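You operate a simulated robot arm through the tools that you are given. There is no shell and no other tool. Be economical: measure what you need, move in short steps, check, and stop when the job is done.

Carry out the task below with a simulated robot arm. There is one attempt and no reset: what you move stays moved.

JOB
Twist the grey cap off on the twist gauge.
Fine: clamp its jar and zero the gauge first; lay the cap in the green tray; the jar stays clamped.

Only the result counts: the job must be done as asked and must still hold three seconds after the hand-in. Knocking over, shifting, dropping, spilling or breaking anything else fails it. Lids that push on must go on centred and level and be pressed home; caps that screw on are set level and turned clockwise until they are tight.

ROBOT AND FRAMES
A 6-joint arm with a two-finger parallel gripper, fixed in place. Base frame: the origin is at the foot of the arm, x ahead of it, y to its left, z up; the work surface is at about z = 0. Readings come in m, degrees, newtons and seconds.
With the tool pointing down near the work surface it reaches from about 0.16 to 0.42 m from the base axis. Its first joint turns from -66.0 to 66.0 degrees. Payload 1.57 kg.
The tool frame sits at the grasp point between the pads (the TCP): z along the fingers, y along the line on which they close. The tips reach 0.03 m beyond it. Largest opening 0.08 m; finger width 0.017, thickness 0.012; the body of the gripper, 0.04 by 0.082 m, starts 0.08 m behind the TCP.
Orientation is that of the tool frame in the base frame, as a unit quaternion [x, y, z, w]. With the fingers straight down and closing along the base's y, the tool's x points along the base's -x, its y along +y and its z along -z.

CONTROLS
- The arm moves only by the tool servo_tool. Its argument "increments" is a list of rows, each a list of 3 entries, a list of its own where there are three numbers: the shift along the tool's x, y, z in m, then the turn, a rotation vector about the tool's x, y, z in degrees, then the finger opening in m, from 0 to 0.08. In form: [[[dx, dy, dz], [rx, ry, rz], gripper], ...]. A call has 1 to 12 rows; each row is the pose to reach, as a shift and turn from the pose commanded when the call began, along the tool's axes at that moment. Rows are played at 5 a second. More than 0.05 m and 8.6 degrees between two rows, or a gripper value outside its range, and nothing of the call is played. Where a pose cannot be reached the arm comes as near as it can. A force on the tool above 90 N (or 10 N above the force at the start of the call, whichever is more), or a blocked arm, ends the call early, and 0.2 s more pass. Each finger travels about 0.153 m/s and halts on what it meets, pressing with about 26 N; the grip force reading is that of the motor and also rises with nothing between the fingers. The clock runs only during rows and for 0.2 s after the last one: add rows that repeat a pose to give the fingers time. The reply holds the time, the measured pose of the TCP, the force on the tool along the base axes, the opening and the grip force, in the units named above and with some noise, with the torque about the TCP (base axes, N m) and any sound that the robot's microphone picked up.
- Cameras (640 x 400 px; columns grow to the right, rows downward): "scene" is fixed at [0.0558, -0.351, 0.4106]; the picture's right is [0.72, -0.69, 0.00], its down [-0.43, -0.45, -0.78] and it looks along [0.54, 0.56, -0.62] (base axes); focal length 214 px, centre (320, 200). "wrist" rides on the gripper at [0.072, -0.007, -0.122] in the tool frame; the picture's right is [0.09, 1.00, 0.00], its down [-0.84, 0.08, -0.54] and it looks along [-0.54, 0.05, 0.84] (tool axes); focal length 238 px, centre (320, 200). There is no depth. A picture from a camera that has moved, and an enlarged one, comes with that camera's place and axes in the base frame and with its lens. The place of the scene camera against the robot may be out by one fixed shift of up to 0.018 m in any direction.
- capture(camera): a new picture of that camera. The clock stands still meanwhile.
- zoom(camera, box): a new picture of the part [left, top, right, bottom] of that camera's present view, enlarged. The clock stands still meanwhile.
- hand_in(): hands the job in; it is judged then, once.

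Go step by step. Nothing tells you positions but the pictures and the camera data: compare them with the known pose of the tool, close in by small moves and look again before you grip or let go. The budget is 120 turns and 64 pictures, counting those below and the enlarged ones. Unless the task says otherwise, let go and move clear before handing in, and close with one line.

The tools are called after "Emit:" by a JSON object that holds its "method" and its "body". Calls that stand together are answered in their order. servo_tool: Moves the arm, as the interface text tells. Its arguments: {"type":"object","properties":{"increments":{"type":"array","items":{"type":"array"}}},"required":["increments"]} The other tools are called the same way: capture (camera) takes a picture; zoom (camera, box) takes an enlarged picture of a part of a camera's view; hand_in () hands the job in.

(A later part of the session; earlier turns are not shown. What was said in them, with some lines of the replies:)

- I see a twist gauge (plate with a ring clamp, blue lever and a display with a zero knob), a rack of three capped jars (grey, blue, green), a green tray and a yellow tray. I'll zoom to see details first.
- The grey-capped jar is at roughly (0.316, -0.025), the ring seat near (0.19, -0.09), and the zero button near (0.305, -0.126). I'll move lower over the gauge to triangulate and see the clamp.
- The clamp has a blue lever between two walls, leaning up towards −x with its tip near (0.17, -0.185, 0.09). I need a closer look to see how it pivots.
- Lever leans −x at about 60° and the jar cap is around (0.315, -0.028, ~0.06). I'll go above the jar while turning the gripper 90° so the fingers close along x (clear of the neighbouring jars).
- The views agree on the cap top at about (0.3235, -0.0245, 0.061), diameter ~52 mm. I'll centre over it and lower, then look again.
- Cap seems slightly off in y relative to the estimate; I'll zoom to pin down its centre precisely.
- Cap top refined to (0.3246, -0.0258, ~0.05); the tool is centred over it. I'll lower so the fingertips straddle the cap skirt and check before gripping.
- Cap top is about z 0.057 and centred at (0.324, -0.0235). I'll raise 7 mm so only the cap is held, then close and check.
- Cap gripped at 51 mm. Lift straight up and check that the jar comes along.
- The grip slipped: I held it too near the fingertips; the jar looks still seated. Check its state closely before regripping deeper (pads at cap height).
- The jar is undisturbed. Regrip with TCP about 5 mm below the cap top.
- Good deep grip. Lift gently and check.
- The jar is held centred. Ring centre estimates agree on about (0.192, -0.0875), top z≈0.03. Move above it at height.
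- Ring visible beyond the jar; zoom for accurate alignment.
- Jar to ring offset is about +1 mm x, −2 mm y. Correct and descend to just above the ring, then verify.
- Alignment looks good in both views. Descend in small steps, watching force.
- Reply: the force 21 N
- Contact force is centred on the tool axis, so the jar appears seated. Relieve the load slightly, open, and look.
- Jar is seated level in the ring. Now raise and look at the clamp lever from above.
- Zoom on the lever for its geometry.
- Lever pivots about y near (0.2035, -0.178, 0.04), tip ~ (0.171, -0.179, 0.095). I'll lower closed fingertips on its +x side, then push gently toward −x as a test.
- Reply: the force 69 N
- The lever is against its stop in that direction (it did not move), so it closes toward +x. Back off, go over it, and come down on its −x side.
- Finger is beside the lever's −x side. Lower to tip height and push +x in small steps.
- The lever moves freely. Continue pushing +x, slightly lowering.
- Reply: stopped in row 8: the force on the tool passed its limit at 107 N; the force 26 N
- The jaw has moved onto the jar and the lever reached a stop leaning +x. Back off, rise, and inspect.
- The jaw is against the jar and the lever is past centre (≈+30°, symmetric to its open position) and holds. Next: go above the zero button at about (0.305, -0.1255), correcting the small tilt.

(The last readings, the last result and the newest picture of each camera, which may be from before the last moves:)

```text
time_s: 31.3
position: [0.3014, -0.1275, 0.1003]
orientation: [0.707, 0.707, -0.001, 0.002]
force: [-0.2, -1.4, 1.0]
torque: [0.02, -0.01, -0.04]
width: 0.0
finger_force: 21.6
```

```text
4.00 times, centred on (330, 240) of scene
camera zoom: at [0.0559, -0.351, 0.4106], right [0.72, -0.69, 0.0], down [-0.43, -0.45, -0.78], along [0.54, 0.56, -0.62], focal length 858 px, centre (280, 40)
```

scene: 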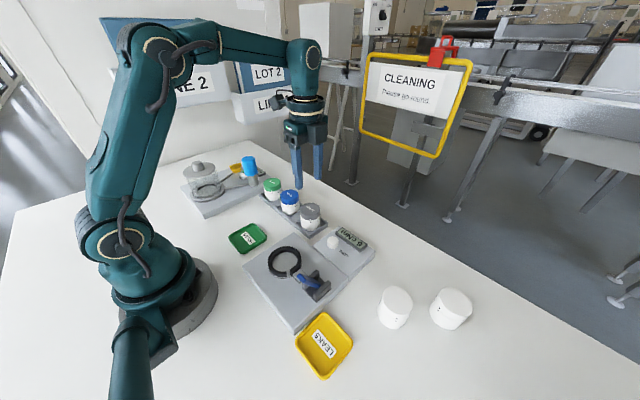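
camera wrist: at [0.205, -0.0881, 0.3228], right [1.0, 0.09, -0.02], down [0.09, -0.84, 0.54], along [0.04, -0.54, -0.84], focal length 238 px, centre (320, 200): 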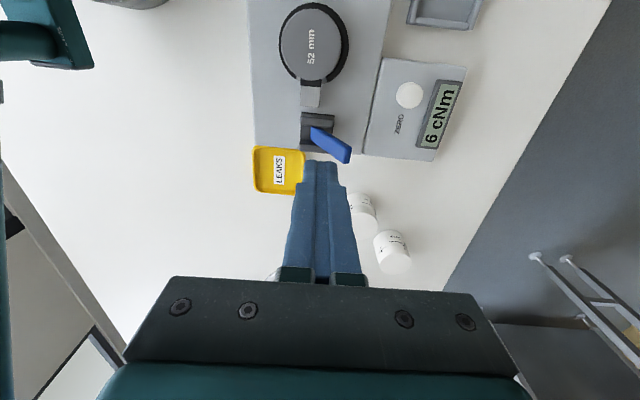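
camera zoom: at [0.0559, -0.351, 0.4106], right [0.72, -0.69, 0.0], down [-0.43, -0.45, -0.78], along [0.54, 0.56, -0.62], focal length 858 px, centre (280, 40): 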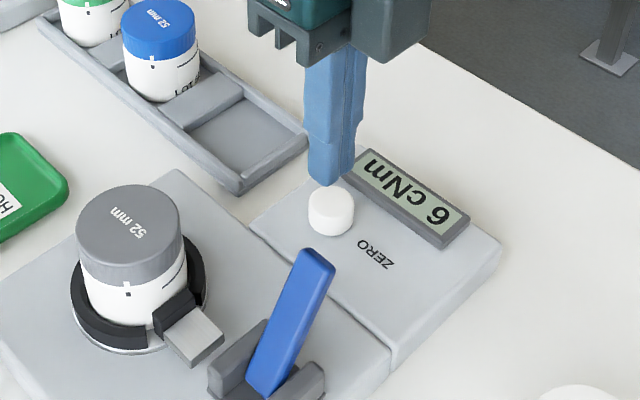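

Button top centre ≈ (0.305, -0.1245). Centre on it and press gently.

Emit:
{"method": "servo_tool", "body": {"increments": [[[0.002, 0.0025, 0.012], [0, 0, 0], 0.0], [[0.002, 0.0025, 0.024], [0, 0, 0], 0.0], [[0.002, 0.0025, 0.03], [0, 0, 0], 0.0], [[0.002, 0.0025, 0.033], [0, 0, 0], 0.0], [[0.002, 0.0025, 0.036], [0, 0, 0], 0.0], [[0.002, 0.0025, 0.036], [0, 0, 0], 0.0]]}}

```text
time_s: 32.7
position: [0.3061, -0.1242, 0.0647]
orientation: [0.707, 0.707, 0.001, 0.002]
force: [-6.7, 1.6, 24.1]
torque: [0.03, 0.21, 0.01]
width: 0.0
finger_force: 21.3
heard: click
```

A click was heard, so the button was pressed. Release upward and read the display.

Emit:
{"method": "servo_tool", "body": {"increments": [[[0, 0, -0.01], [0, 0, 0], 0.0], [[0, 0, -0.04], [0, 0, 0], 0.0], [[0, 0, -0.08], [0, 0, 0], 0.0], [[0, 0, -0.11], [0, 0, 0], 0.0]]}}

Emit:
{"method": "zoom", "body": {"camera": "scene", "box": [250, 200, 380, 300]}}

```text
time_s: 33.7
position: [0.3054, -0.1227, 0.1727]
orientation: [0.707, 0.708, 0.001, 0.0]
force: [-0.7, -0.9, 0.1]
torque: [0.0, 0.0, 0.0]
width: 0.0001
finger_force: 21.3
```

```text
4.00 times, centred on (315, 250) of scene
camera zoom: at [0.0558, -0.351, 0.4106], right [0.72, -0.69, 0.0], down [-0.43, -0.45, -0.78], along [0.54, 0.56, -0.62], focal length 858 px, centre (340, 0)
```

zoom: 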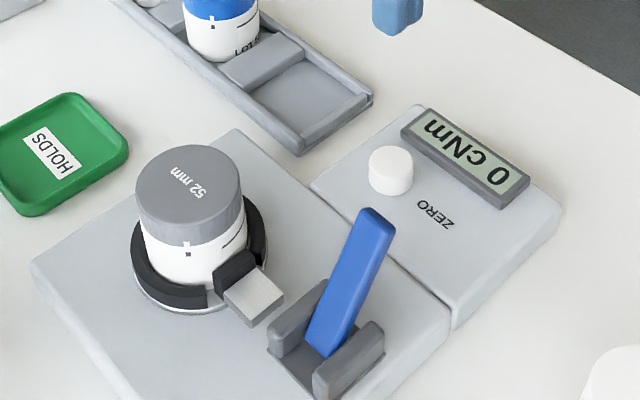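

The gauge reads 0 and the jar is clamped. Return above the cap, with the gripper pre-turned 40° clockwise (tool +z) and open.

Emit:
{"method": "servo_tool", "body": {"increments": [[[0.004, -0.014, 0], [0, 0, 5], 0.0], [[0.008, -0.028, 0], [0, 0, 10], 0.03], [[0.012, -0.042, 0], [0, 0, 15], 0.06], [[0.016, -0.056, 0], [0, 0, 20], 0.08], [[0.02, -0.07, 0], [0, 0, 25], 0.08], [[0.025, -0.084, 0], [0, 0, 30], 0.08], [[0.03, -0.098, 0], [0, 0, 35], 0.08], [[0.0345, -0.111, 0], [0, 0, 40], 0.08], [[0.0345, -0.111, 0], [0, 0, 40], 0.08]]}}

Emit:
{"method": "capture", "body": {"camera": "wrist"}}

```text
time_s: 35.7
position: [0.1938, -0.0886, 0.1728]
orientation: [0.906, 0.424, 0.001, 0.0]
force: [0.2, -0.7, -0.1]
torque: [-0.02, -0.01, -0.01]
width: 0.0798
finger_force: 0.0
```

```text
19 pictures are left
camera wrist: at [0.2337, -0.0293, 0.2945], right [0.82, -0.57, 0.0], down [-0.48, -0.69, 0.54], along [-0.31, -0.45, -0.84], focal length 238 px, centre (320, 200)
```

wrist: 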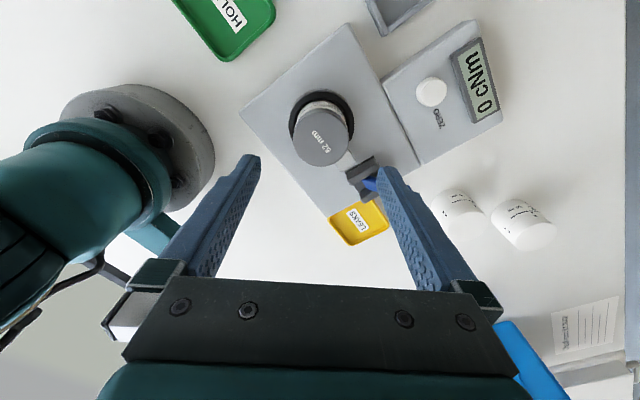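

Cap centre at ≈(0.1955, -0.0884), right under the tool. Lower and grip the cap.

Emit:
{"method": "servo_tool", "body": {"increments": [[[0.001, 0.001, 0.03], [0, 0, 0], 0.08], [[0.001, 0.001, 0.06], [0, 0, 0], 0.08], [[0.001, 0.001, 0.085], [0, 0, 0], 0.08], [[0.001, 0.001, 0.098], [0, 0, 0], 0.08], [[0.001, 0.001, 0.098], [0, 0, 0], 0.08], [[0.001, 0.001, 0.098], [0, 0, 0], 0.06], [[0.001, 0.001, 0.098], [0, 0, 0], 0.045], [[0.001, 0.001, 0.098], [0, 0, 0], 0.03], [[0.001, 0.001, 0.098], [0, 0, 0], 0.03]]}}

Emit:
{"method": "zoom", "body": {"camera": "scene", "box": [240, 200, 370, 310]}}

```text
time_s: 37.7
position: [0.1945, -0.0908, 0.0751]
orientation: [0.906, 0.424, -0.001, 0.0]
force: [-6.9, 11.2, -0.8]
torque: [0.2, -0.03, -0.08]
width: 0.0506
finger_force: 26.1
```

```text
3.64 times, centred on (305, 255) of scene
camera zoom: at [0.0558, -0.351, 0.4106], right [0.72, -0.69, 0.0], down [-0.43, -0.45, -0.78], along [0.54, 0.56, -0.62], focal length 780 px, centre (374, 0)
```

zoom: 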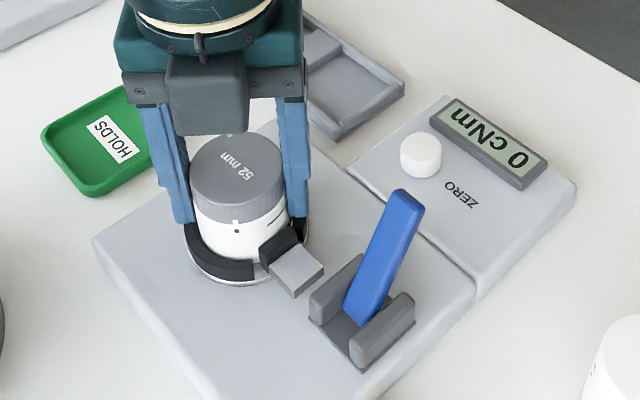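

Gripped with slight lateral load; centre by 1 mm and begin unscrewing (CCW from above = tool −z).

Emit:
{"method": "servo_tool", "body": {"increments": [[[0, -0.001, 0], [0, 0, 0], 0.03], [[0, -0.001, 0], [0, 0, -5], 0.03], [[0, -0.001, 0], [0, 0, -12], 0.03], [[0, -0.001, 0], [0, 0, -20], 0.03], [[0, -0.001, 0], [0, 0, -28], 0.03]]}}

Emit:
{"method": "zoom", "body": {"camera": "scene", "box": [240, 200, 370, 310]}}

```text
time_s: 38.9
position: [0.1944, -0.0886, 0.0753]
orientation: [0.776, 0.63, 0.001, 0.001]
force: [-4.4, 2.6, 0.4]
torque: [0.19, 0.27, -0.52]
width: 0.0509
finger_force: 26.2
```

```text
3.64 times, centred on (305, 255) of scene
camera zoom: at [0.0558, -0.351, 0.4106], right [0.72, -0.69, 0.0], down [-0.43, -0.45, -0.78], along [0.54, 0.56, -0.62], focal length 780 px, centre (374, 0)
```

zoom: 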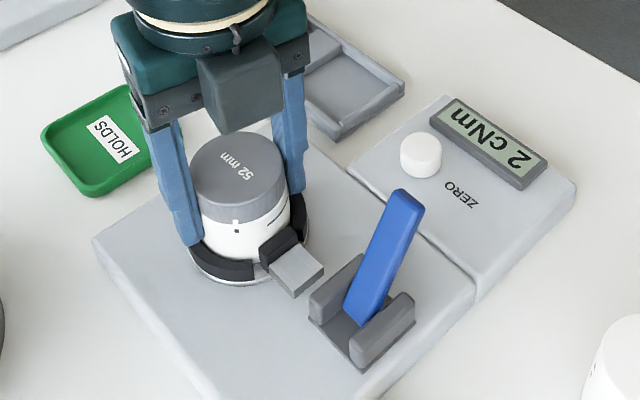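

The gripper turned 28° with 0.52 N·m resisting and the gauge shows a small value; need to see whether the cap turned or the fingers slipped.

Emit:
{"method": "zoom", "body": {"camera": "scene", "box": [285, 232, 330, 280]}}

```text
8.33 times, centred on (308, 256) of scene
camera zoom: at [0.0558, -0.351, 0.4106], right [0.72, -0.69, 0.0], down [-0.43, -0.45, -0.78], along [0.54, 0.56, -0.62], focal length 1787 px, centre (424, -267)
```

zoom: 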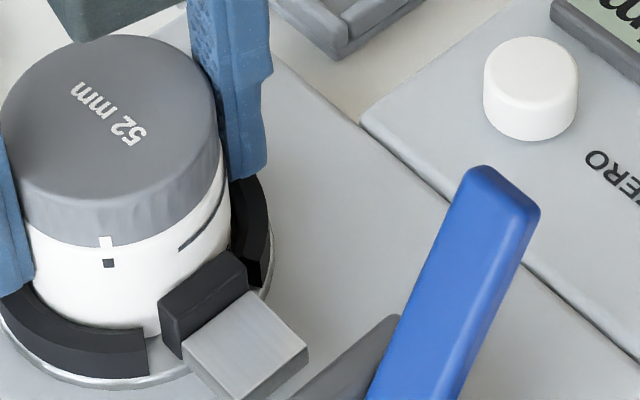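

The cap did not turn — the fingers slipped. Regrip about 3.5 mm deeper for fuller pad contact (tips still above the ring), returning to the clockwise start.

Emit:
{"method": "servo_tool", "body": {"increments": [[[0, 0, 0], [0, 0, 0], 0.06], [[0, 0, 0], [0, 0, 8], 0.07], [[0, 0, 0.001], [0, 0, 16], 0.07], [[0, 0, 0.0025], [0, 0, 24], 0.07], [[0, 0, 0.0035], [0, 0, 32], 0.07], [[0, 0, 0.0035], [0, 0, 32], 0.06], [[0, 0, 0.0035], [0, 0, 32], 0.04], [[0, 0, 0.0035], [0, 0, 32], 0.0], [[0, 0, 0.0035], [0, 0, 32], 0.0]]}}

Emit:
{"method": "servo_tool", "body": {"increments": [[[0, 0, 0], [0, 0, -3], 0.0], [[0, 0, 0], [0, 0, -6], 0.0], [[0, 0, 0], [0, 0, -9], 0.0], [[0, 0, 0], [0, 0, -12], 0.0], [[0, 0, 0], [0, 0, -15], 0.0], [[0, 0, 0], [0, 0, -18], 0.0]]}}

Emit:
{"method": "zoom", "body": {"camera": "scene", "box": [285, 220, 355, 280]}}

```text
time_s: 40.9
position: [0.1948, -0.0884, 0.0717]
orientation: [0.92, 0.391, 0.0, 0.001]
force: [-0.3, -1.7, -2.0]
torque: [0.03, 0.06, -0.3]
width: 0.0511
finger_force: 26.4
```

```text
time_s: 42.3
position: [0.1952, -0.0895, 0.0714]
orientation: [0.847, 0.532, 0.001, 0.0]
force: [-0.9, 1.1, -0.7]
torque: [0.25, 0.18, -0.46]
width: 0.0506
finger_force: 26.3
```

```text
6.67 times, centred on (320, 250) of scene
camera zoom: at [0.0559, -0.351, 0.4106], right [0.72, -0.69, 0.0], down [-0.43, -0.45, -0.78], along [0.54, 0.56, -0.62], focal length 1430 px, centre (320, -133)
```

zoom: 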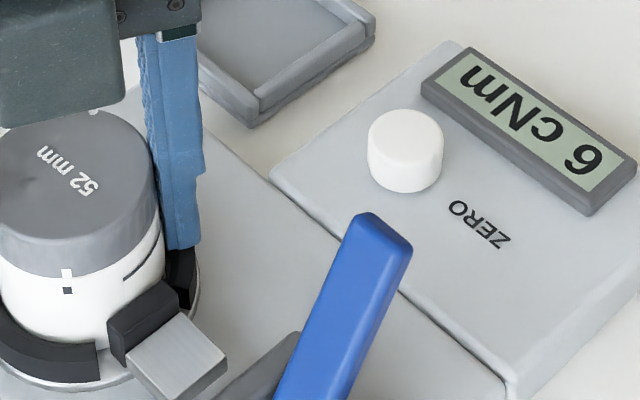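

Still slipping (cap mark still aligned). I'll probe how much deeper the tips can go: open slightly, lower 2 mm, and check the force.

Emit:
{"method": "servo_tool", "body": {"increments": [[[0, 0, 0], [0, 0, 0], 0.057], [[0, 0, 0], [0, 0, 0], 0.057], [[0, 0, 0.001], [0, 0, 0], 0.057], [[0, 0, 0.002], [0, 0, 0], 0.057], [[0, 0, 0.002], [0, 0, 0], 0.057]]}}

```text
time_s: 43.5
position: [0.1949, -0.0898, 0.0715]
orientation: [0.847, 0.532, 0.0, 0.002]
force: [-4.0, -1.1, 74.0]
torque: [1.19, 2.14, -0.1]
width: 0.0587
finger_force: 0.5
```

The tips just touch the ring at this height (TCP 0.0715), so that is the floor. Regrip at 0.0735, centred, and do a full slow sweep.

Emit:
{"method": "servo_tool", "body": {"increments": [[[0, 0, -0.002], [0, 0, 0], 0.06], [[0, 0, -0.002], [0, 0, 6], 0.06], [[0, 0, -0.002], [0, 0, 12], 0.06], [[0, 0, -0.002], [0, 0, 18], 0.06], [[0, 0, -0.002], [0, 0, 24], 0.06], [[0, 0, -0.002], [0, 0, 24], 0.06], [[0, 0, -0.002], [0, 0, 24], 0.05], [[0, 0, -0.002], [0, 0, 24], 0.0], [[0, 0, -0.002], [0, 0, 24], 0.0], [[0, 0, -0.002], [0, 0, 24], 0.0]]}}

Emit:
{"method": "servo_tool", "body": {"increments": [[[0, 0, 0], [0, 0, -1], 0.0], [[0, 0, 0], [0, 0, -2], 0.0]]}}

Emit:
{"method": "servo_tool", "body": {"increments": [[[0, 0, 0], [0, 0, -1], 0.0], [[0, 0, 0], [0, 0, -2], 0.0]]}}

Emit:
{"method": "servo_tool", "body": {"increments": [[[0, 0, 0], [0, 0, -6], 0.0], [[0, 0, 0], [0, 0, -14], 0.0], [[0, 0, 0], [0, 0, -22], 0.0], [[0, 0, 0], [0, 0, -30], 0.0], [[0, 0, 0], [0, 0, -38], 0.0], [[0, 0, 0], [0, 0, -46], 0.0], [[0, 0, 0], [0, 0, -54], 0.0], [[0, 0, 0], [0, 0, -62], 0.0], [[0, 0, 0], [0, 0, -70], 0.0]]}}

Emit:
{"method": "zoom", "body": {"camera": "scene", "box": [275, 210, 365, 285]}}

```text
time_s: 45.7
position: [0.1946, -0.089, 0.0719]
orientation: [0.939, 0.343, 0.002, 0.002]
force: [4.8, -10.7, -5.4]
torque: [-0.17, -0.07, -0.13]
width: 0.0508
finger_force: 25.6
```

```text
time_s: 46.3
position: [0.195, -0.0889, 0.0715]
orientation: [0.933, 0.359, 0.002, 0.001]
force: [3.0, -2.6, 13.0]
torque: [-0.05, -0.08, -0.35]
width: 0.0511
finger_force: 26.1
```

```text
time_s: 46.9
position: [0.1949, -0.0892, 0.0715]
orientation: [0.927, 0.376, 0.001, 0.001]
force: [4.8, -8.9, -5.2]
torque: [-0.09, -0.14, -0.52]
width: 0.0512
finger_force: 26.2
```

```text
time_s: 48.9
position: [0.1934, -0.0889, 0.0716]
orientation: [0.543, 0.84, 0.0, 0.0]
force: [-5.7, 0.2, -0.7]
torque: [-0.02, 0.09, -0.41]
width: 0.051
finger_force: 26.2
```

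```text
5.33 times, centred on (320, 248) of scene
camera zoom: at [0.0558, -0.351, 0.4106], right [0.72, -0.69, 0.0], down [-0.43, -0.45, -0.78], along [0.54, 0.56, -0.62], focal length 1144 px, centre (320, -53)
```

zoom: 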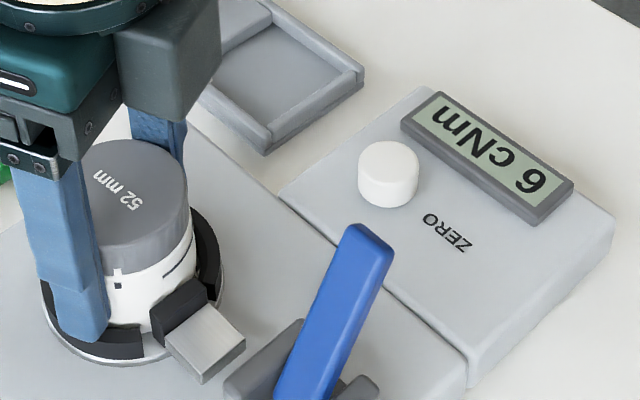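

Fingers still slip at ≈0.5 N·m with an ideal mid-cap grip, so the cap's breakaway torque is higher. I'll regrip at the clockwise start, clear of the ring, and test whether a sideways load raises the pad pressure and so the torque.

Emit:
{"method": "servo_tool", "body": {"increments": [[[0, 0, -0.0015], [0, 0, 0], 0.06], [[0, 0, -0.0015], [0, 0, 8], 0.06], [[0, 0, -0.0015], [0, 0, 16], 0.06], [[0, 0, -0.0015], [0, 0, 24], 0.06], [[0, 0, -0.0015], [0, 0, 32], 0.06], [[0, 0, -0.0015], [0, 0, 40], 0.06], [[0, 0, -0.0015], [0, 0, 48], 0.06], [[0, 0, -0.0015], [0, 0, 56], 0.06], [[0, 0, -0.0015], [0, 0, 64], 0.06], [[0, 0, -0.0015], [0, 0, 70], 0.06], [[0, 0, -0.0015], [0, 0, 70], 0.0], [[0, 0, -0.0015], [0, 0, 70], 0.0]]}}

Emit:
{"method": "servo_tool", "body": {"increments": [[[0, -0.001, 0], [0, 0, 0], 0.0], [[0, -0.002, 0], [0, 0, 0], 0.0], [[0, -0.002, 0], [0, 0, 0], 0.0]]}}

```text
time_s: 51.5
position: [0.1941, -0.089, 0.0722]
orientation: [0.927, 0.375, 0.0, -0.001]
force: [-4.4, 1.0, 6.8]
torque: [0.02, 0.12, 0.08]
width: 0.0505
finger_force: 25.5
```

```text
time_s: 52.3
position: [0.1953, -0.0879, 0.0735]
orientation: [0.926, 0.377, 0.002, 0.003]
force: [6.4, -33.6, -7.9]
torque: [-0.41, 0.01, -0.28]
width: 0.0509
finger_force: 25.7
```

The gripper carries the sideways load. Now twist under this load and compare the torque.

Emit:
{"method": "servo_tool", "body": {"increments": [[[0, -0.001, 0], [0, 0, -3], 0.0], [[0, -0.001, 0], [0, 0, -7], 0.0], [[0, -0.001, 0], [0, 0, -12], 0.0]]}}

```text
time_s: 53.1
position: [0.1959, -0.0865, 0.0728]
orientation: [0.882, 0.472, 0.003, 0.004]
force: [19.0, -22.6, 0.3]
torque: [-0.13, -0.09, -0.32]
width: 0.0513
finger_force: 26.2
```

No gain from side load. I now realise the long fingers are probably squeezing the jar body as well as the cap (they're nearly the same diameter), so I must hold only the cap with the tips above the cap's lower rim (~z 0.065). Reopen, raise, recentre.

Emit:
{"method": "servo_tool", "body": {"increments": [[[0, 0, 0], [0, 0, 0], 0.06], [[-0.0008, 0.0036, -0.01], [0, 0, 4], 0.07], [[-0.0008, 0.0036, -0.02], [0, 0, 8], 0.07], [[-0.0008, 0.0036, -0.0235], [0, 0, 12], 0.07], [[-0.0008, 0.0036, -0.0235], [0, 0, 12], 0.07]]}}

Emit:
{"method": "zoom", "body": {"camera": "scene", "box": [265, 215, 335, 280]}}

```text
time_s: 54.3
position: [0.1963, -0.0897, 0.0966]
orientation: [0.927, 0.375, 0.001, 0.0]
force: [0.4, 0.6, -0.3]
torque: [-0.01, 0.04, -0.03]
width: 0.07
finger_force: 0.1
```

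```text
6.15 times, centred on (300, 248) of scene
camera zoom: at [0.0558, -0.351, 0.4106], right [0.72, -0.69, 0.0], down [-0.43, -0.45, -0.78], along [0.54, 0.56, -0.62], focal length 1320 px, centre (443, -92)
```

zoom: 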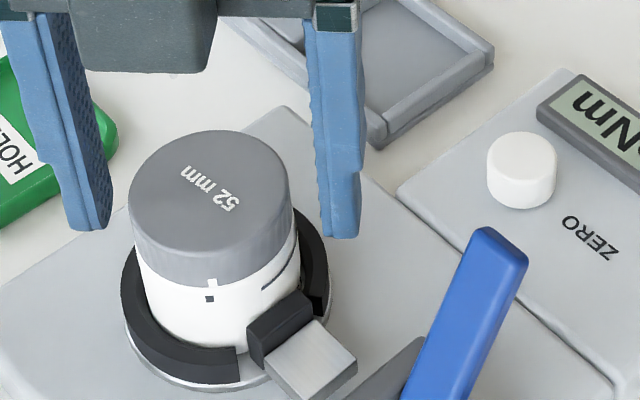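

Tips now sit just above the cap's lower rim. Grip the cap only and twist a little.

Emit:
{"method": "servo_tool", "body": {"increments": [[[0, 0, 0], [0, 0, 0], 0.05], [[0, 0, 0], [0, 0, 0], 0.0], [[0, 0, 0], [0, 0, 0], 0.0], [[0, 0, 0], [0, 0, -3], 0.0], [[0, 0, 0], [0, 0, -8], 0.0], [[0, 0, 0], [0, 0, -14], 0.0], [[0, 0, 0], [0, 0, -20], 0.0]]}}

Emit:
{"method": "zoom", "body": {"camera": "scene", "box": [265, 205, 365, 280]}}

```text
time_s: 55.9
position: [0.1959, -0.0908, 0.0964]
orientation: [0.847, 0.531, 0.0, -0.001]
force: [-11.2, 17.2, 52.1]
torque: [0.76, 0.59, -1.08]
width: 0.05
finger_force: 26.2
```

```text
5.33 times, centred on (315, 242) of scene
camera zoom: at [0.0558, -0.3509, 0.4107], right [0.72, -0.69, 0.0], down [-0.43, -0.45, -0.78], along [0.54, 0.56, -0.62], focal length 1144 px, centre (347, -27)
```

zoom: 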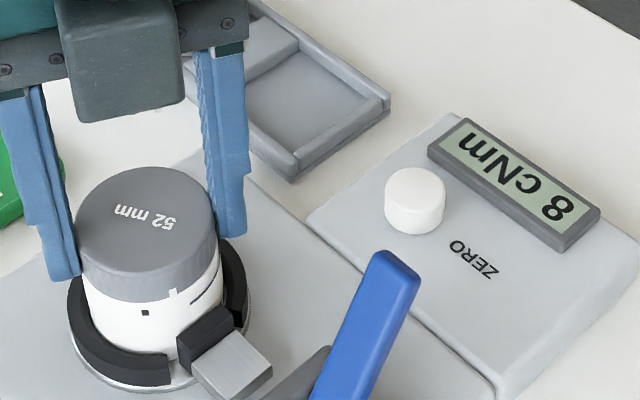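

The cap is turning now (its tick has moved off the mark), and it pushes the tool up as the thread lifts. Relieve upward 2 mm and keep turning with some rise.

Emit:
{"method": "servo_tool", "body": {"increments": [[[0, 0, -0.001], [0, 0, 0], 0.0], [[0, 0, -0.002], [0, 0, 0], 0.0], [[0, 0, -0.002], [0, 0, 0], 0.0]]}}

```text
time_s: 56.7
position: [0.1943, -0.0893, 0.0981]
orientation: [0.847, 0.531, 0.0, 0.0]
force: [-2.9, 3.2, -8.7]
torque: [0.08, 0.07, 0.02]
width: 0.0493
finger_force: 25.8
```

Emit:
{"method": "servo_tool", "body": {"increments": [[[0, 0, 0.0005], [0, 0, -6], 0.0], [[0, 0, 0.0005], [0, 0, -12], 0.0], [[0, 0, 0.0005], [0, 0, -18], 0.0], [[0, 0, 0.0005], [0, 0, -24], 0.0]]}}

```text
time_s: 57.7
position: [0.1951, -0.0887, 0.0983]
orientation: [0.718, 0.696, 0.0, -0.001]
force: [-9.3, 12.4, -2.7]
torque: [0.32, 0.23, -0.02]
width: 0.0493
finger_force: 26.2
```

Emit:
{"method": "servo_tool", "body": {"increments": [[[0, 0, 0], [0, 0, -7], 0.0], [[0, 0, 0], [0, 0, -14], 0.0], [[0, 0, 0], [0, 0, -21], 0.0], [[0, 0, 0], [0, 0, -28], 0.0], [[0, 0, 0], [0, 0, -35], 0.0], [[0, 0, 0], [0, 0, -42], 0.0]]}}

Emit:
{"method": "zoom", "body": {"camera": "scene", "box": [265, 205, 365, 280]}}

```text
time_s: 59.1
position: [0.1952, -0.089, 0.0981]
orientation: [0.42, 0.907, -0.001, -0.001]
force: [-15.8, -1.3, 0.1]
torque: [-0.12, 0.28, -0.01]
width: 0.0493
finger_force: 25.8
```

```text
5.33 times, centred on (315, 242) of scene
camera zoom: at [0.0558, -0.351, 0.4106], right [0.72, -0.69, 0.0], down [-0.43, -0.45, -0.78], along [0.54, 0.56, -0.62], focal length 1144 px, centre (347, -27)
```

zoom: 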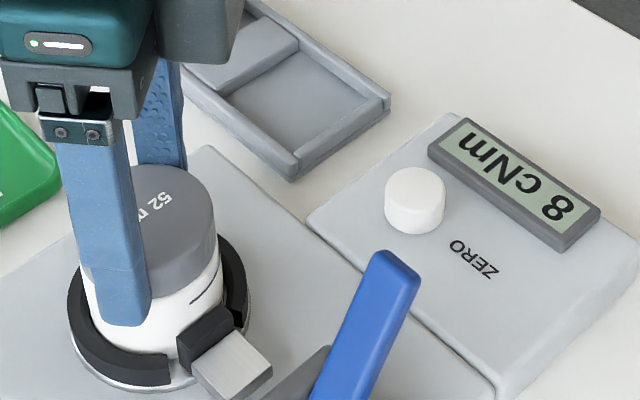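

The cap turned along with the tool (~85° total) and torque is now ~0. Try a gentle lift to see if it is free.

Emit:
{"method": "servo_tool", "body": {"increments": [[[0, 0, -0.001], [0, 0, 0], 0.0], [[0, 0, -0.002], [0, 0, 0], 0.0]]}}

```text
time_s: 59.7
position: [0.1948, -0.0892, 0.0999]
orientation: [0.422, 0.907, 0.0, 0.0]
force: [-11.2, -4.7, -19.3]
torque: [-0.04, 0.19, 0.01]
width: 0.0497
finger_force: 25.8
```

Still threaded. Lower back 1 mm and continue unscrewing a further 88°.

Emit:
{"method": "servo_tool", "body": {"increments": [[[0, 0, 0.0012], [0, 0, -8], 0.0], [[0, 0, 0.0012], [0, 0, -16], 0.0], [[0, 0, 0.0012], [0, 0, -24], 0.0], [[0, 0, 0.001], [0, 0, -32], 0.0], [[0, 0, 0.001], [0, 0, -40], 0.0], [[0, 0, 0.001], [0, 0, -48], 0.0], [[0, 0, 0.0008], [0, 0, -56], 0.0], [[0, 0, 0.0008], [0, 0, -64], 0.0], [[0, 0, 0.0006], [0, 0, -72], 0.0], [[0, 0, 0.0004], [0, 0, -80], 0.0], [[0, 0, 0.0004], [0, 0, -88], 0.0]]}}

Emit:
{"method": "zoom", "body": {"camera": "scene", "box": [255, 205, 345, 280]}}

```text
time_s: 62.1
position: [0.1952, -0.0895, 0.1]
orientation: [-0.327, 0.945, 0.0, -0.001]
force: [-15.2, -6.1, 2.9]
torque: [-0.13, 0.47, 0.0]
width: 0.0493
finger_force: 26.5
```

```text
5.33 times, centred on (300, 242) of scene
camera zoom: at [0.0558, -0.351, 0.4106], right [0.72, -0.69, 0.0], down [-0.43, -0.45, -0.78], along [0.54, 0.56, -0.62], focal length 1144 px, centre (427, -27)
```

zoom: 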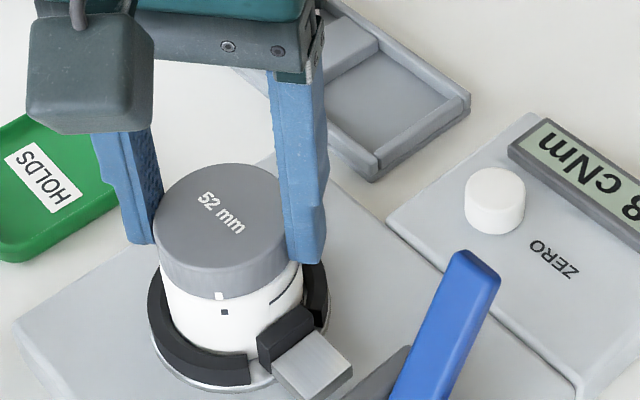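

Half a turn done, running freely at almost no torque. Continue another 80° with a slight rise.

Emit:
{"method": "servo_tool", "body": {"increments": [[[0, 0, 0], [0, 0, -8], 0.0], [[0, 0, 0], [0, 0, -16], 0.0], [[0, 0, -0.0002], [0, 0, -24], 0.0], [[0, 0, -0.0003], [0, 0, -32], 0.0], [[0, 0, -0.0004], [0, 0, -40], 0.0], [[0, 0, -0.0005], [0, 0, -48], 0.0], [[0, 0, -0.0006], [0, 0, -56], 0.0], [[0, 0, -0.0007], [0, 0, -64], 0.0], [[0, 0, -0.0008], [0, 0, -72], 0.0], [[0, 0, -0.0008], [0, 0, -80], 0.0]]}}

Emit:
{"method": "servo_tool", "body": {"increments": [[[0, 0, -0.001], [0, 0, 0], 0.0], [[0, 0, -0.002], [0, 0, 0], 0.0]]}}

```text
time_s: 64.3
position: [0.1944, -0.0881, 0.0999]
orientation: [0.858, -0.513, -0.001, -0.001]
force: [-14.5, 10.5, 7.0]
torque: [0.44, 0.39, -0.05]
width: 0.0495
finger_force: 26.0
```

```text
time_s: 64.9
position: [0.1949, -0.0888, 0.102]
orientation: [0.858, -0.513, -0.001, 0.001]
force: [-12.5, 2.3, -18.0]
torque: [0.15, 0.2, 0.02]
width: 0.0495
finger_force: 25.9
```

Emit:
{"method": "servo_tool", "body": {"increments": [[[0, 0, 0.001], [0, 0, -8], 0.0], [[0, 0, 0.001], [0, 0, -16], 0.0], [[0, 0, 0.001], [0, 0, -24], 0.0], [[0, 0, 0.001], [0, 0, -32], 0.0], [[0, 0, 0.001], [0, 0, -40], 0.0], [[0, 0, 0.001], [0, 0, -48], 0.0], [[0, 0, 0.001], [0, 0, -56], 0.0]]}}

Emit:
{"method": "zoom", "body": {"camera": "scene", "box": [255, 205, 345, 280]}}

```text
time_s: 66.4
position: [0.1941, -0.0721, 0.1009]
orientation: [0.995, -0.094, -0.005, 0.026]
force: [-7.7, -51.1, -6.2]
torque: [-0.96, 0.17, -0.13]
width: 0.075
finger_force: 26.1
out of reach, approached as far as the arm can: row 6, 7
stopped in row 7: the force on the tool passed its limit at 119 N (the readings are from after the stop); the commanded pose is now the measured one
```

```text
5.33 times, centred on (300, 242) of scene
camera zoom: at [0.0559, -0.351, 0.4106], right [0.72, -0.69, 0.0], down [-0.43, -0.45, -0.78], along [0.54, 0.56, -0.62], focal length 1144 px, centre (427, -27)
```

zoom: 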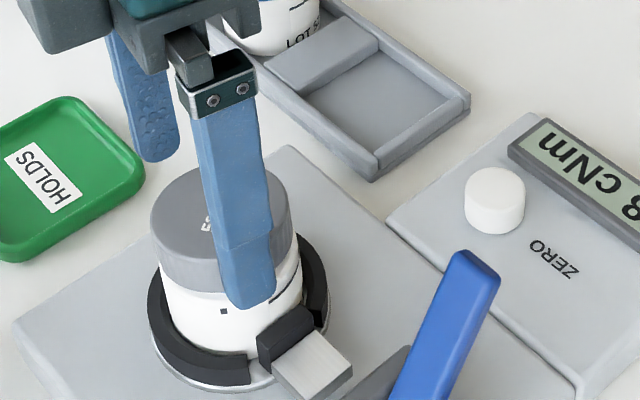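

The wrist hit its limit and swung sideways; jar and cap still look in place. Open, recentre slightly to unload and raise clear.

Emit:
{"method": "servo_tool", "body": {"increments": [[[0, 0.006, 0], [0, 0, 0], 0.08], [[0, 0.012, 0], [0, 0, 0], 0.08], [[0, 0.014, -0.01], [0, 0, 0], 0.08], [[0, 0.014, -0.03], [0, 0, 0], 0.08], [[0, 0.014, -0.055], [0, 0, 0], 0.08]]}}

Emit:
{"method": "zoom", "body": {"camera": "scene", "box": [255, 215, 335, 280]}}

```text
time_s: 67.6
position: [0.1943, -0.0665, 0.1546]
orientation: [0.995, -0.099, -0.004, 0.021]
force: [-0.2, -0.5, -1.1]
torque: [-0.01, 0.01, 0.01]
width: 0.08
finger_force: 0.1
out of reach, approached as far as the arm can: row 1, 2, 3, 4, 5
```

```text
6.15 times, centred on (295, 248) of scene
camera zoom: at [0.0559, -0.351, 0.4106], right [0.72, -0.69, 0.0], down [-0.43, -0.45, -0.78], along [0.54, 0.56, -0.62], focal length 1320 px, centre (474, -92)
```

zoom: 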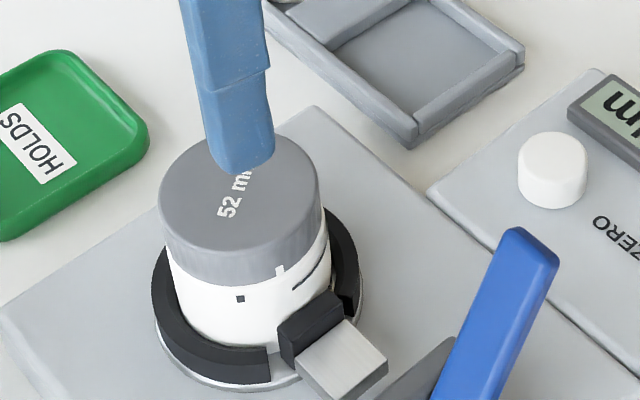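

Jar and clamp are fine; the cap has turned about 270° but with a fine thread it isn't off yet. Rewind the wrist (tool +z) above the cap.

Emit:
{"method": "servo_tool", "body": {"increments": [[[0, 0, -0.005], [0, 0, 8], 0.08], [[0, 0, -0.005], [0, 0, 16], 0.08], [[0, 0, -0.005], [0, 0, 24], 0.08], [[0, 0, -0.005], [0, 0, 32], 0.08], [[0, 0, -0.005], [0, 0, 40], 0.08], [[0, 0, -0.005], [0, 0, 48], 0.08], [[0, 0, -0.005], [0, 0, 56], 0.08], [[0, 0, -0.005], [0, 0, 64], 0.08], [[0, 0, -0.005], [0, 0, 72], 0.08], [[0, 0, -0.005], [0, 0, 80], 0.08], [[0, 0, -0.005], [0, 0, 88], 0.08], [[0, 0, -0.005], [0, 0, 96], 0.08]]}}

```text
time_s: 70.2
position: [0.1944, -0.0692, 0.1601]
orientation: [-0.593, 0.805, -0.013, -0.017]
force: [0.0, 0.3, 1.0]
torque: [-0.01, -0.03, -0.02]
width: 0.0802
finger_force: 0.1
```

Emit:
{"method": "servo_tool", "body": {"increments": [[[0.01, -0.003, 0], [0, -1.2, 0], 0.08], [[0.0185, -0.0064, 0], [0, -2.45, 0], 0.08], [[0.0185, -0.0064, 0], [0, -2.45, 0], 0.08]]}}

Emit:
{"method": "servo_tool", "body": {"increments": [[[0, 0, 0], [0, 0, 8.5], 0.08], [[0, 0, 0], [0, 0, 17], 0.08], [[0, 0, 0], [0, 0, 25.5], 0.08], [[0, 0, 0], [0, 0, 34], 0.08], [[0, 0, 0], [0, 0, 42.5], 0.08], [[0, 0, 0], [0, 0, 51], 0.08], [[0, 0, 0], [0, 0, 59.5], 0.08], [[0, 0, 0], [0, 0, 68], 0.08], [[0, 0, 0], [0, 0, 76.5], 0.08], [[0, 0, 0], [0, 0, 85], 0.08], [[0, 0, 0], [0, 0, 93.5], 0.08], [[0, 0, 0], [0, 0, 102], 0.08]]}}

Emit:
{"method": "servo_tool", "body": {"increments": [[[0, 0, 0], [0, 0, 8.5], 0.08], [[0, 0, 0], [0, 0, 17], 0.08], [[0, 0, 0], [0, 0, 25.5], 0.08], [[0, 0, 0], [0, 0, 34], 0.08], [[0, 0, 0], [0, 0, 42.5], 0.08], [[0, 0, 0], [0, 0, 51], 0.08], [[0, 0, 0], [0, 0, 59.5], 0.08], [[0, 0, 0], [0, 0, 68], 0.08], [[0, 0, 0], [0, 0, 76.5], 0.08], [[0, 0, 0], [0, 0, 85], 0.08], [[0, 0, 0], [0, 0, 93.5], 0.08], [[0, 0, 0], [0, 0, 102], 0.08]]}}

```text
time_s: 71.0
position: [0.1952, -0.0877, 0.162]
orientation: [-0.594, 0.804, 0.001, 0.001]
force: [-0.5, -0.2, -0.4]
torque: [0.01, -0.01, 0.01]
width: 0.08
finger_force: 0.1
```

```text
time_s: 73.6
position: [0.1959, -0.0889, 0.1599]
orientation: [0.253, 0.967, 0.001, 0.0]
force: [-0.4, -0.4, 0.4]
torque: [-0.02, 0.0, -0.01]
width: 0.0802
finger_force: 0.1
```

```text
time_s: 76.2
position: [0.1955, -0.0878, 0.1616]
orientation: [0.911, 0.412, 0.0, 0.0]
force: [-0.1, 0.8, -0.7]
torque: [0.01, 0.01, -0.01]
width: 0.08
finger_force: 0.1
```

Rewound and level. Descend to cap-only height and start the second stroke.

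Emit:
{"method": "servo_tool", "body": {"increments": [[[-0.001, 0, 0.03], [0, 0, 0], 0.08], [[-0.001, 0, 0.055], [0, 0, 0], 0.08], [[-0.001, 0, 0.063], [0, 0, 0], 0.08], [[-0.001, 0, 0.063], [0, 0, 0], 0.06], [[-0.001, 0, 0.063], [0, 0, 0], 0.04], [[-0.001, 0, 0.063], [0, 0, 0], 0.0], [[-0.001, 0, 0.063], [0, 0, 0], 0.0]]}}

Emit:
{"method": "servo_tool", "body": {"increments": [[[0, 0, 0], [0, 0, -8], 0.0], [[0, 0, 0], [0, 0, -16], 0.0], [[0, 0, 0], [0, 0, -24], 0.0], [[0, 0, 0], [0, 0, -32], 0.0], [[0, 0, 0], [0, 0, -40], 0.0], [[0, 0, 0], [0, 0, -48], 0.0], [[0, 0, 0], [0, 0, -56], 0.0], [[0, 0, 0], [0, 0, -64], 0.0], [[0, 0, 0], [0, 0, -72], 0.0], [[0, 0, 0], [0, 0, -80], 0.0]]}}

```text
time_s: 77.8
position: [0.194, -0.0882, 0.0984]
orientation: [0.91, 0.414, 0.001, -0.001]
force: [1.5, -1.2, 3.5]
torque: [-0.05, -0.15, -0.02]
width: 0.0494
finger_force: 26.5
```

```text
time_s: 80.0
position: [0.1952, -0.0901, 0.0972]
orientation: [0.429, 0.903, 0.0, 0.001]
force: [0.1, -10.1, 3.5]
torque: [-0.27, 0.05, -0.11]
width: 0.0492
finger_force: 25.7
```

Emit:
{"method": "servo_tool", "body": {"increments": [[[0, 0, -0.001], [0, 0, 0], 0.0], [[0, 0, -0.002], [0, 0, 0], 0.0], [[0, 0, -0.003], [0, 0, 0], 0.0], [[0, 0, -0.004], [0, 0, 0], 0.0]]}}

Emit:
{"method": "zoom", "body": {"camera": "scene", "box": [255, 215, 335, 280]}}

```text
time_s: 81.0
position: [0.1953, -0.0889, 0.1014]
orientation: [0.432, 0.902, 0.001, 0.001]
force: [1.8, -7.7, -3.5]
torque: [-0.12, 0.0, 0.02]
width: 0.0498
finger_force: 25.4
```

```text
6.15 times, centred on (295, 248) of scene
camera zoom: at [0.0559, -0.351, 0.4106], right [0.72, -0.69, 0.0], down [-0.43, -0.45, -0.78], along [0.54, 0.56, -0.62], focal length 1320 px, centre (474, -92)
```

zoom: 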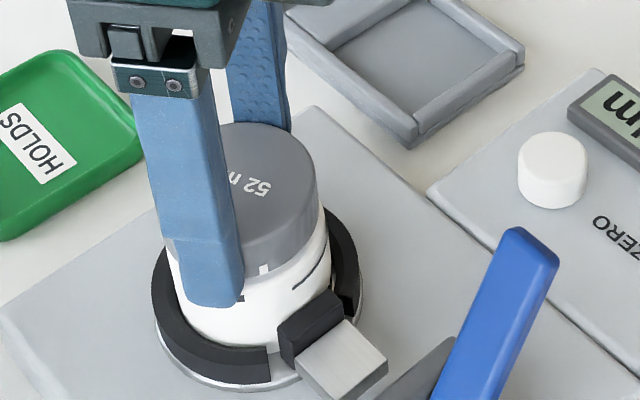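

The cap now rises with the fingers with little force. Continue lifting straight up.

Emit:
{"method": "servo_tool", "body": {"increments": [[[0, 0, -0.002], [0, 0, 0], 0.0], [[0, 0, -0.005], [0, 0, 0], 0.0], [[0, 0, -0.009], [0, 0, 0], 0.0], [[0, 0, -0.014], [0, 0, 0], 0.0], [[0, 0, -0.02], [0, 0, 0], 0.0]]}}

Emit:
{"method": "zoom", "body": {"camera": "scene", "box": [245, 190, 345, 280]}}

```text
time_s: 82.2
position: [0.195, -0.0895, 0.1209]
orientation: [0.43, 0.903, 0.001, -0.001]
force: [0.0, -1.0, -0.2]
torque: [0.0, 0.0, 0.0]
width: 0.0492
finger_force: 25.9
```

```text
4.44 times, centred on (295, 235) of scene
camera zoom: at [0.0559, -0.351, 0.4106], right [0.72, -0.69, 0.0], down [-0.43, -0.45, -0.78], along [0.54, 0.56, -0.62], focal length 953 px, centre (431, 44)
```

zoom: 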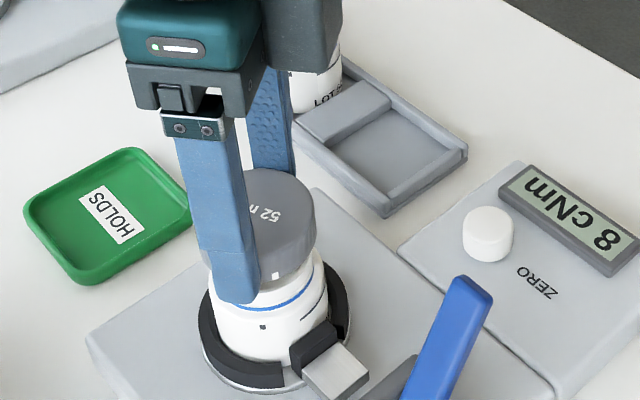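

The cap is off and held; the jar stays clamped. Carry it to above the green tray at ≈(0.178, 0.052), keeping the diagonal finger orientation.

Emit:
{"method": "servo_tool", "body": {"increments": [[[0, 0, -0.02], [0, 0, 0], 0.0], [[0, 0, -0.035], [0, 0, 0], 0.0], [[0.015, 0.0095, -0.035], [0, 0, 0], 0.0], [[0.035, 0.022, -0.035], [0, 0, 0], 0.0], [[0.055, 0.0345, -0.035], [0, 0, 0], 0.0], [[0.075, 0.047, -0.035], [0, 0, 0], 0.0], [[0.095, 0.06, -0.035], [0, 0, 0], 0.0], [[0.11, 0.069, -0.035], [0, 0, 0], 0.0], [[0.1206, 0.0758, -0.035], [0, 0, 0], 0.0], [[0.1206, 0.0758, -0.035], [0, 0, 0], 0.0]]}}

Emit:
{"method": "capture", "body": {"camera": "wrist"}}

```text
time_s: 84.4
position: [0.1802, 0.0531, 0.158]
orientation: [0.432, 0.902, 0.0, 0.0]
force: [-0.6, 0.4, 0.5]
torque: [-0.04, -0.05, 0.0]
width: 0.0492
finger_force: 25.7
```

```text
5 pictures are left
camera wrist: at [0.1277, 0.1045, 0.2787], right [0.72, 0.7, 0.0], down [0.58, -0.6, 0.54], along [0.38, -0.39, -0.84], focal length 238 px, centre (320, 200)
```

wrist: 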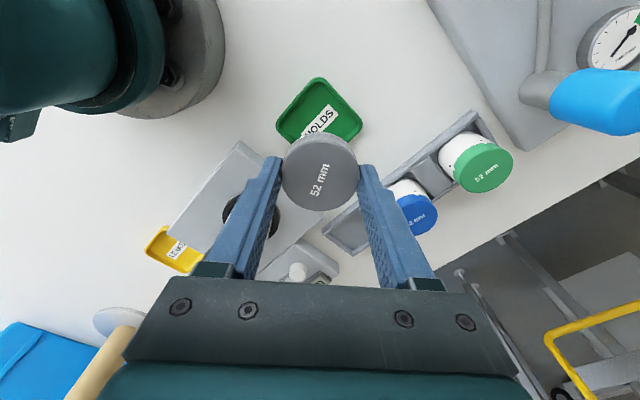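

Tray centre ≈(0.182, 0.050), with fingers lined up with its diagonal. Descend over it.

Emit:
{"method": "servo_tool", "body": {"increments": [[[-0.002, -0.0005, 0.025], [0, 0, 0], 0.0], [[-0.003, -0.001, 0.05], [0, 0, 0], 0.0], [[-0.003, -0.001, 0.075], [0, 0, 0], 0.0], [[-0.003, -0.001, 0.095], [0, 0, 0], 0.0], [[-0.003, -0.001, 0.105], [0, 0, 0], 0.0], [[-0.003, -0.001, 0.111], [0, 0, 0], 0.0], [[-0.003, -0.001, 0.111], [0, 0, 0], 0.0]]}}

Emit:
{"method": "zoom", "body": {"camera": "scene", "box": [205, 185, 305, 265]}}

```text
time_s: 86.0
position: [0.1785, 0.0489, 0.0459]
orientation: [0.431, 0.902, 0.0, 0.0]
force: [0.0, -0.2, -0.6]
torque: [0.01, 0.03, 0.01]
width: 0.0496
finger_force: 25.9
```

```text
5.00 times, centred on (255, 225) of scene
camera zoom: at [0.0559, -0.351, 0.4106], right [0.72, -0.69, 0.0], down [-0.43, -0.45, -0.78], along [0.54, 0.56, -0.62], focal length 1072 px, centre (645, 75)
```

zoom: 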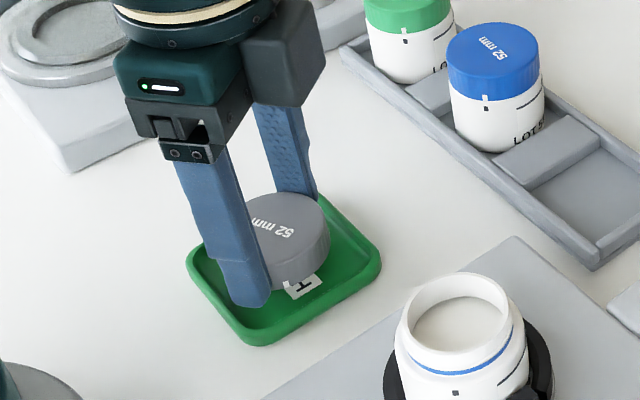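

Cap is well centred in the tray. Lower slowly to contact.

Emit:
{"method": "servo_tool", "body": {"increments": [[[0, 0, 0.002], [0, 0, 0], 0.0], [[0, 0, 0.004], [0, 0, 0], 0.0], [[0, 0, 0.006], [0, 0, 0], 0.0], [[0, 0, 0.007], [0, 0, 0], 0.0]]}}

```text
time_s: 87.0
position: [0.1803, 0.0485, 0.0396]
orientation: [0.432, 0.902, 0.001, -0.001]
force: [0.0, -0.3, -0.1]
torque: [-0.01, -0.03, -0.03]
width: 0.0491
finger_force: 25.7
```

Emit:
{"method": "servo_tool", "body": {"increments": [[[0, 0, 0.001], [0, 0, 0], 0.0], [[0, 0, 0.002], [0, 0, 0], 0.0]]}}

```text
time_s: 87.6
position: [0.1782, 0.0505, 0.0375]
orientation: [0.432, 0.902, 0.001, 0.0]
force: [0.5, 0.2, 0.1]
torque: [0.02, 0.0, 0.02]
width: 0.0493
finger_force: 25.7
```

Nothing touched yet at 0.0375; continue in 1 mm steps.

Emit:
{"method": "servo_tool", "body": {"increments": [[[0, 0, 0.001], [0, 0, 0], 0.0], [[0, 0, 0.002], [0, 0, 0], 0.0]]}}

Emit:
{"method": "zoom", "body": {"camera": "scene", "box": [225, 210, 285, 260]}}

```text
time_s: 88.2
position: [0.179, 0.0491, 0.0353]
orientation: [0.432, 0.902, 0.0, 0.0]
force: [0.0, -0.5, 0.5]
torque: [-0.01, 0.0, -0.01]
width: 0.0491
finger_force: 26.0
```

```text
8.00 times, centred on (255, 235) of scene
camera zoom: at [0.0558, -0.351, 0.4106], right [0.72, -0.69, 0.0], down [-0.43, -0.45, -0.78], along [0.54, 0.56, -0.62], focal length 1716 px, centre (840, -80)
```

zoom: 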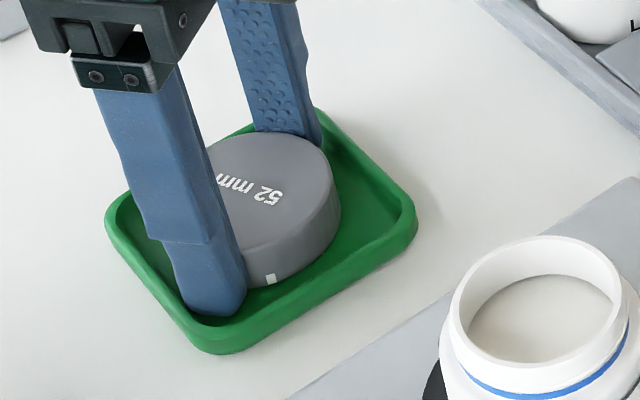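

Emit:
{"method": "servo_tool", "body": {"increments": [[[0, 0, 0.001], [0, 0, 0], 0.0], [[0, 0, 0.0015], [0, 0, 0], 0.0]]}}

```text
time_s: 88.8
position: [0.1793, 0.0486, 0.0328]
orientation: [0.431, 0.902, 0.0, 0.001]
force: [-7.9, 4.6, 26.5]
torque: [0.1, 0.26, 0.01]
width: 0.0494
finger_force: 25.9
```

Contact with the tray floor. Ease up 0.8 mm, open slightly, then lift away.

Emit:
{"method": "servo_tool", "body": {"increments": [[[0, 0, -0.0008], [0, 0, 0], 0.0], [[0, 0, -0.0008], [0, 0, 0], 0.054], [[0, 0, -0.0008], [0, 0, 0], 0.058], [[0, 0, -0.0008], [0, 0, 0], 0.058]]}}

Emit:
{"method": "servo_tool", "body": {"increments": [[[0, 0, -0.004], [0, 0, 0], 0.058], [[0, 0, -0.012], [0, 0, 0], 0.058], [[0, 0, -0.025], [0, 0, 0], 0.058], [[0, 0, -0.05], [0, 0, 0], 0.06], [[0, 0, -0.08], [0, 0, 0], 0.06], [[0, 0, -0.12], [0, 0, 0], 0.06]]}}

Emit:
{"method": "capture", "body": {"camera": "scene"}}

```text
time_s: 89.8
position: [0.1791, 0.0493, 0.0345]
orientation: [0.431, 0.902, 0.0, 0.0]
force: [1.0, 0.3, 0.7]
torque: [0.03, -0.04, 0.02]
width: 0.0533
finger_force: 0.0
```

```text
time_s: 91.2
position: [0.1801, 0.0494, 0.1577]
orientation: [0.432, 0.902, 0.001, -0.001]
force: [0.4, -0.6, -1.6]
torque: [-0.01, -0.01, 0.01]
width: 0.0541
finger_force: 0.1
```

```text
2 pictures are left
```

scene: 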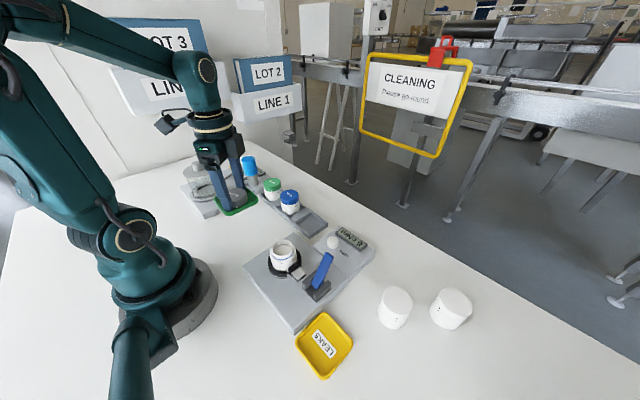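

The opened fingers wedged against the tray's walls and lifted the tray along with the cap. I'll lower it straight back to exactly the same place, then narrow the fingers slightly to free the tray.

Emit:
{"method": "servo_tool", "body": {"increments": [[[0, 0, 0.02], [0, 0, 0], 0.06], [[0, 0, 0.045], [0, 0, 0], 0.06], [[0, 0, 0.07], [0, 0, 0], 0.06], [[0, 0, 0.09], [0, 0, 0], 0.06], [[0, 0, 0.105], [0, 0, 0], 0.06], [[0, 0, 0.113], [0, 0, 0], 0.06], [[0, 0, 0.117], [0, 0, 0], 0.06], [[0, 0, 0.119], [0, 0, 0], 0.06], [[0, 0, 0.12], [0, 0, 0], 0.06], [[0, 0, 0.12], [0, 0, 0], 0.06]]}}

```text
time_s: 93.4
position: [0.1783, 0.0498, 0.0346]
orientation: [0.433, 0.902, 0.001, 0.001]
force: [0.5, 0.8, 0.6]
torque: [0.0, -0.02, 0.04]
width: 0.0552
finger_force: 0.0
```

Back at the release pose. Narrow the fingers to 52 mm (between cap and walls) to free the tray, then raise a little and check that the force stays nil.

Emit:
{"method": "servo_tool", "body": {"increments": [[[0, 0, 0], [0, 0, 0], 0.054], [[0, 0, 0], [0, 0, 0], 0.0518], [[0, 0, 0], [0, 0, 0], 0.0518], [[0, 0, 0], [0, 0, 0], 0.0518]]}}

Emit:
{"method": "servo_tool", "body": {"increments": [[[0, 0, -0.002], [0, 0, 0], 0.0518], [[0, 0, -0.005], [0, 0, 0], 0.0518], [[0, 0, -0.008], [0, 0, 0], 0.0518]]}}

Emit:
{"method": "zoom", "body": {"camera": "scene", "box": [205, 185, 305, 265]}}

```text
time_s: 94.4
position: [0.1798, 0.0506, 0.0341]
orientation: [0.432, 0.902, 0.001, 0.001]
force: [-0.3, -0.1, -0.2]
torque: [0.0, 0.0, -0.01]
width: 0.0516
finger_force: 0.1
```

```text
time_s: 95.2
position: [0.1791, 0.0503, 0.0431]
orientation: [0.432, 0.902, 0.001, 0.001]
force: [-0.7, 0.3, 0.6]
torque: [-0.01, 0.01, 0.03]
width: 0.052
finger_force: 0.0
```

```text
5.00 times, centred on (255, 225) of scene
camera zoom: at [0.0559, -0.351, 0.4106], right [0.72, -0.69, 0.0], down [-0.43, -0.45, -0.78], along [0.54, 0.56, -0.62], focal length 1072 px, centre (645, 75)
```

zoom: 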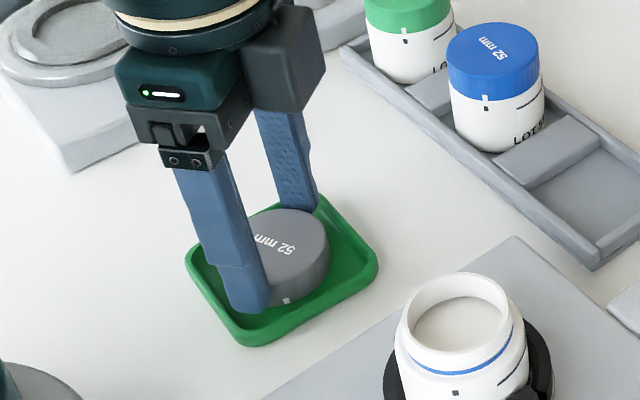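

The tray is back at its original place with the cap lying in it, and the fingers are free. Rise straight up with the opening unchanged.

Emit:
{"method": "servo_tool", "body": {"increments": [[[0, 0, -0.006], [0, 0, 0], 0.0518], [[0, 0, -0.015], [0, 0, 0], 0.0518], [[0, 0, -0.03], [0, 0, 0], 0.0518], [[0, 0, -0.06], [0, 0, 0], 0.0518], [[0, 0, -0.1], [0, 0, 0], 0.0518], [[0, 0, -0.14], [0, 0, 0], 0.0518], [[0, 0, -0.14], [0, 0, 0], 0.0518]]}}

Emit:
{"method": "zoom", "body": {"camera": "scene", "box": [180, 130, 400, 330]}}

```text
time_s: 96.8
position: [0.1777, 0.0498, 0.184]
orientation: [0.432, 0.902, 0.001, 0.001]
force: [0.9, -0.1, 0.5]
torque: [-0.02, 0.02, 0.01]
width: 0.0518
finger_force: 0.0
```

```text
2.00 times, centred on (290, 230) of scene
camera zoom: at [0.0558, -0.351, 0.4106], right [0.72, -0.69, 0.0], down [-0.43, -0.45, -0.78], along [0.54, 0.56, -0.62], focal length 429 px, centre (380, 140)
```

zoom: 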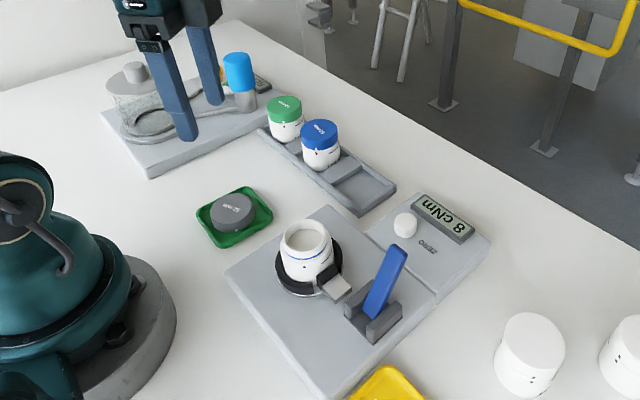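

The cap lies in the green tray, the tray is back in place, the open jar is still clamped, and the arm is clear. I'm handing in.

Emit:
{"method": "hand_in", "body": {}}

```text
The job is handed in.
```

The grey cap is off and lying in the green tray. I clamped the jar and zeroed the gauge (it read 0) before twisting, and the jar is still clamped. When I first let go, the fingers caught the tray and lifted it about 12 cm. I lowered it straight back, and it looks within about 1 mm of where it started.
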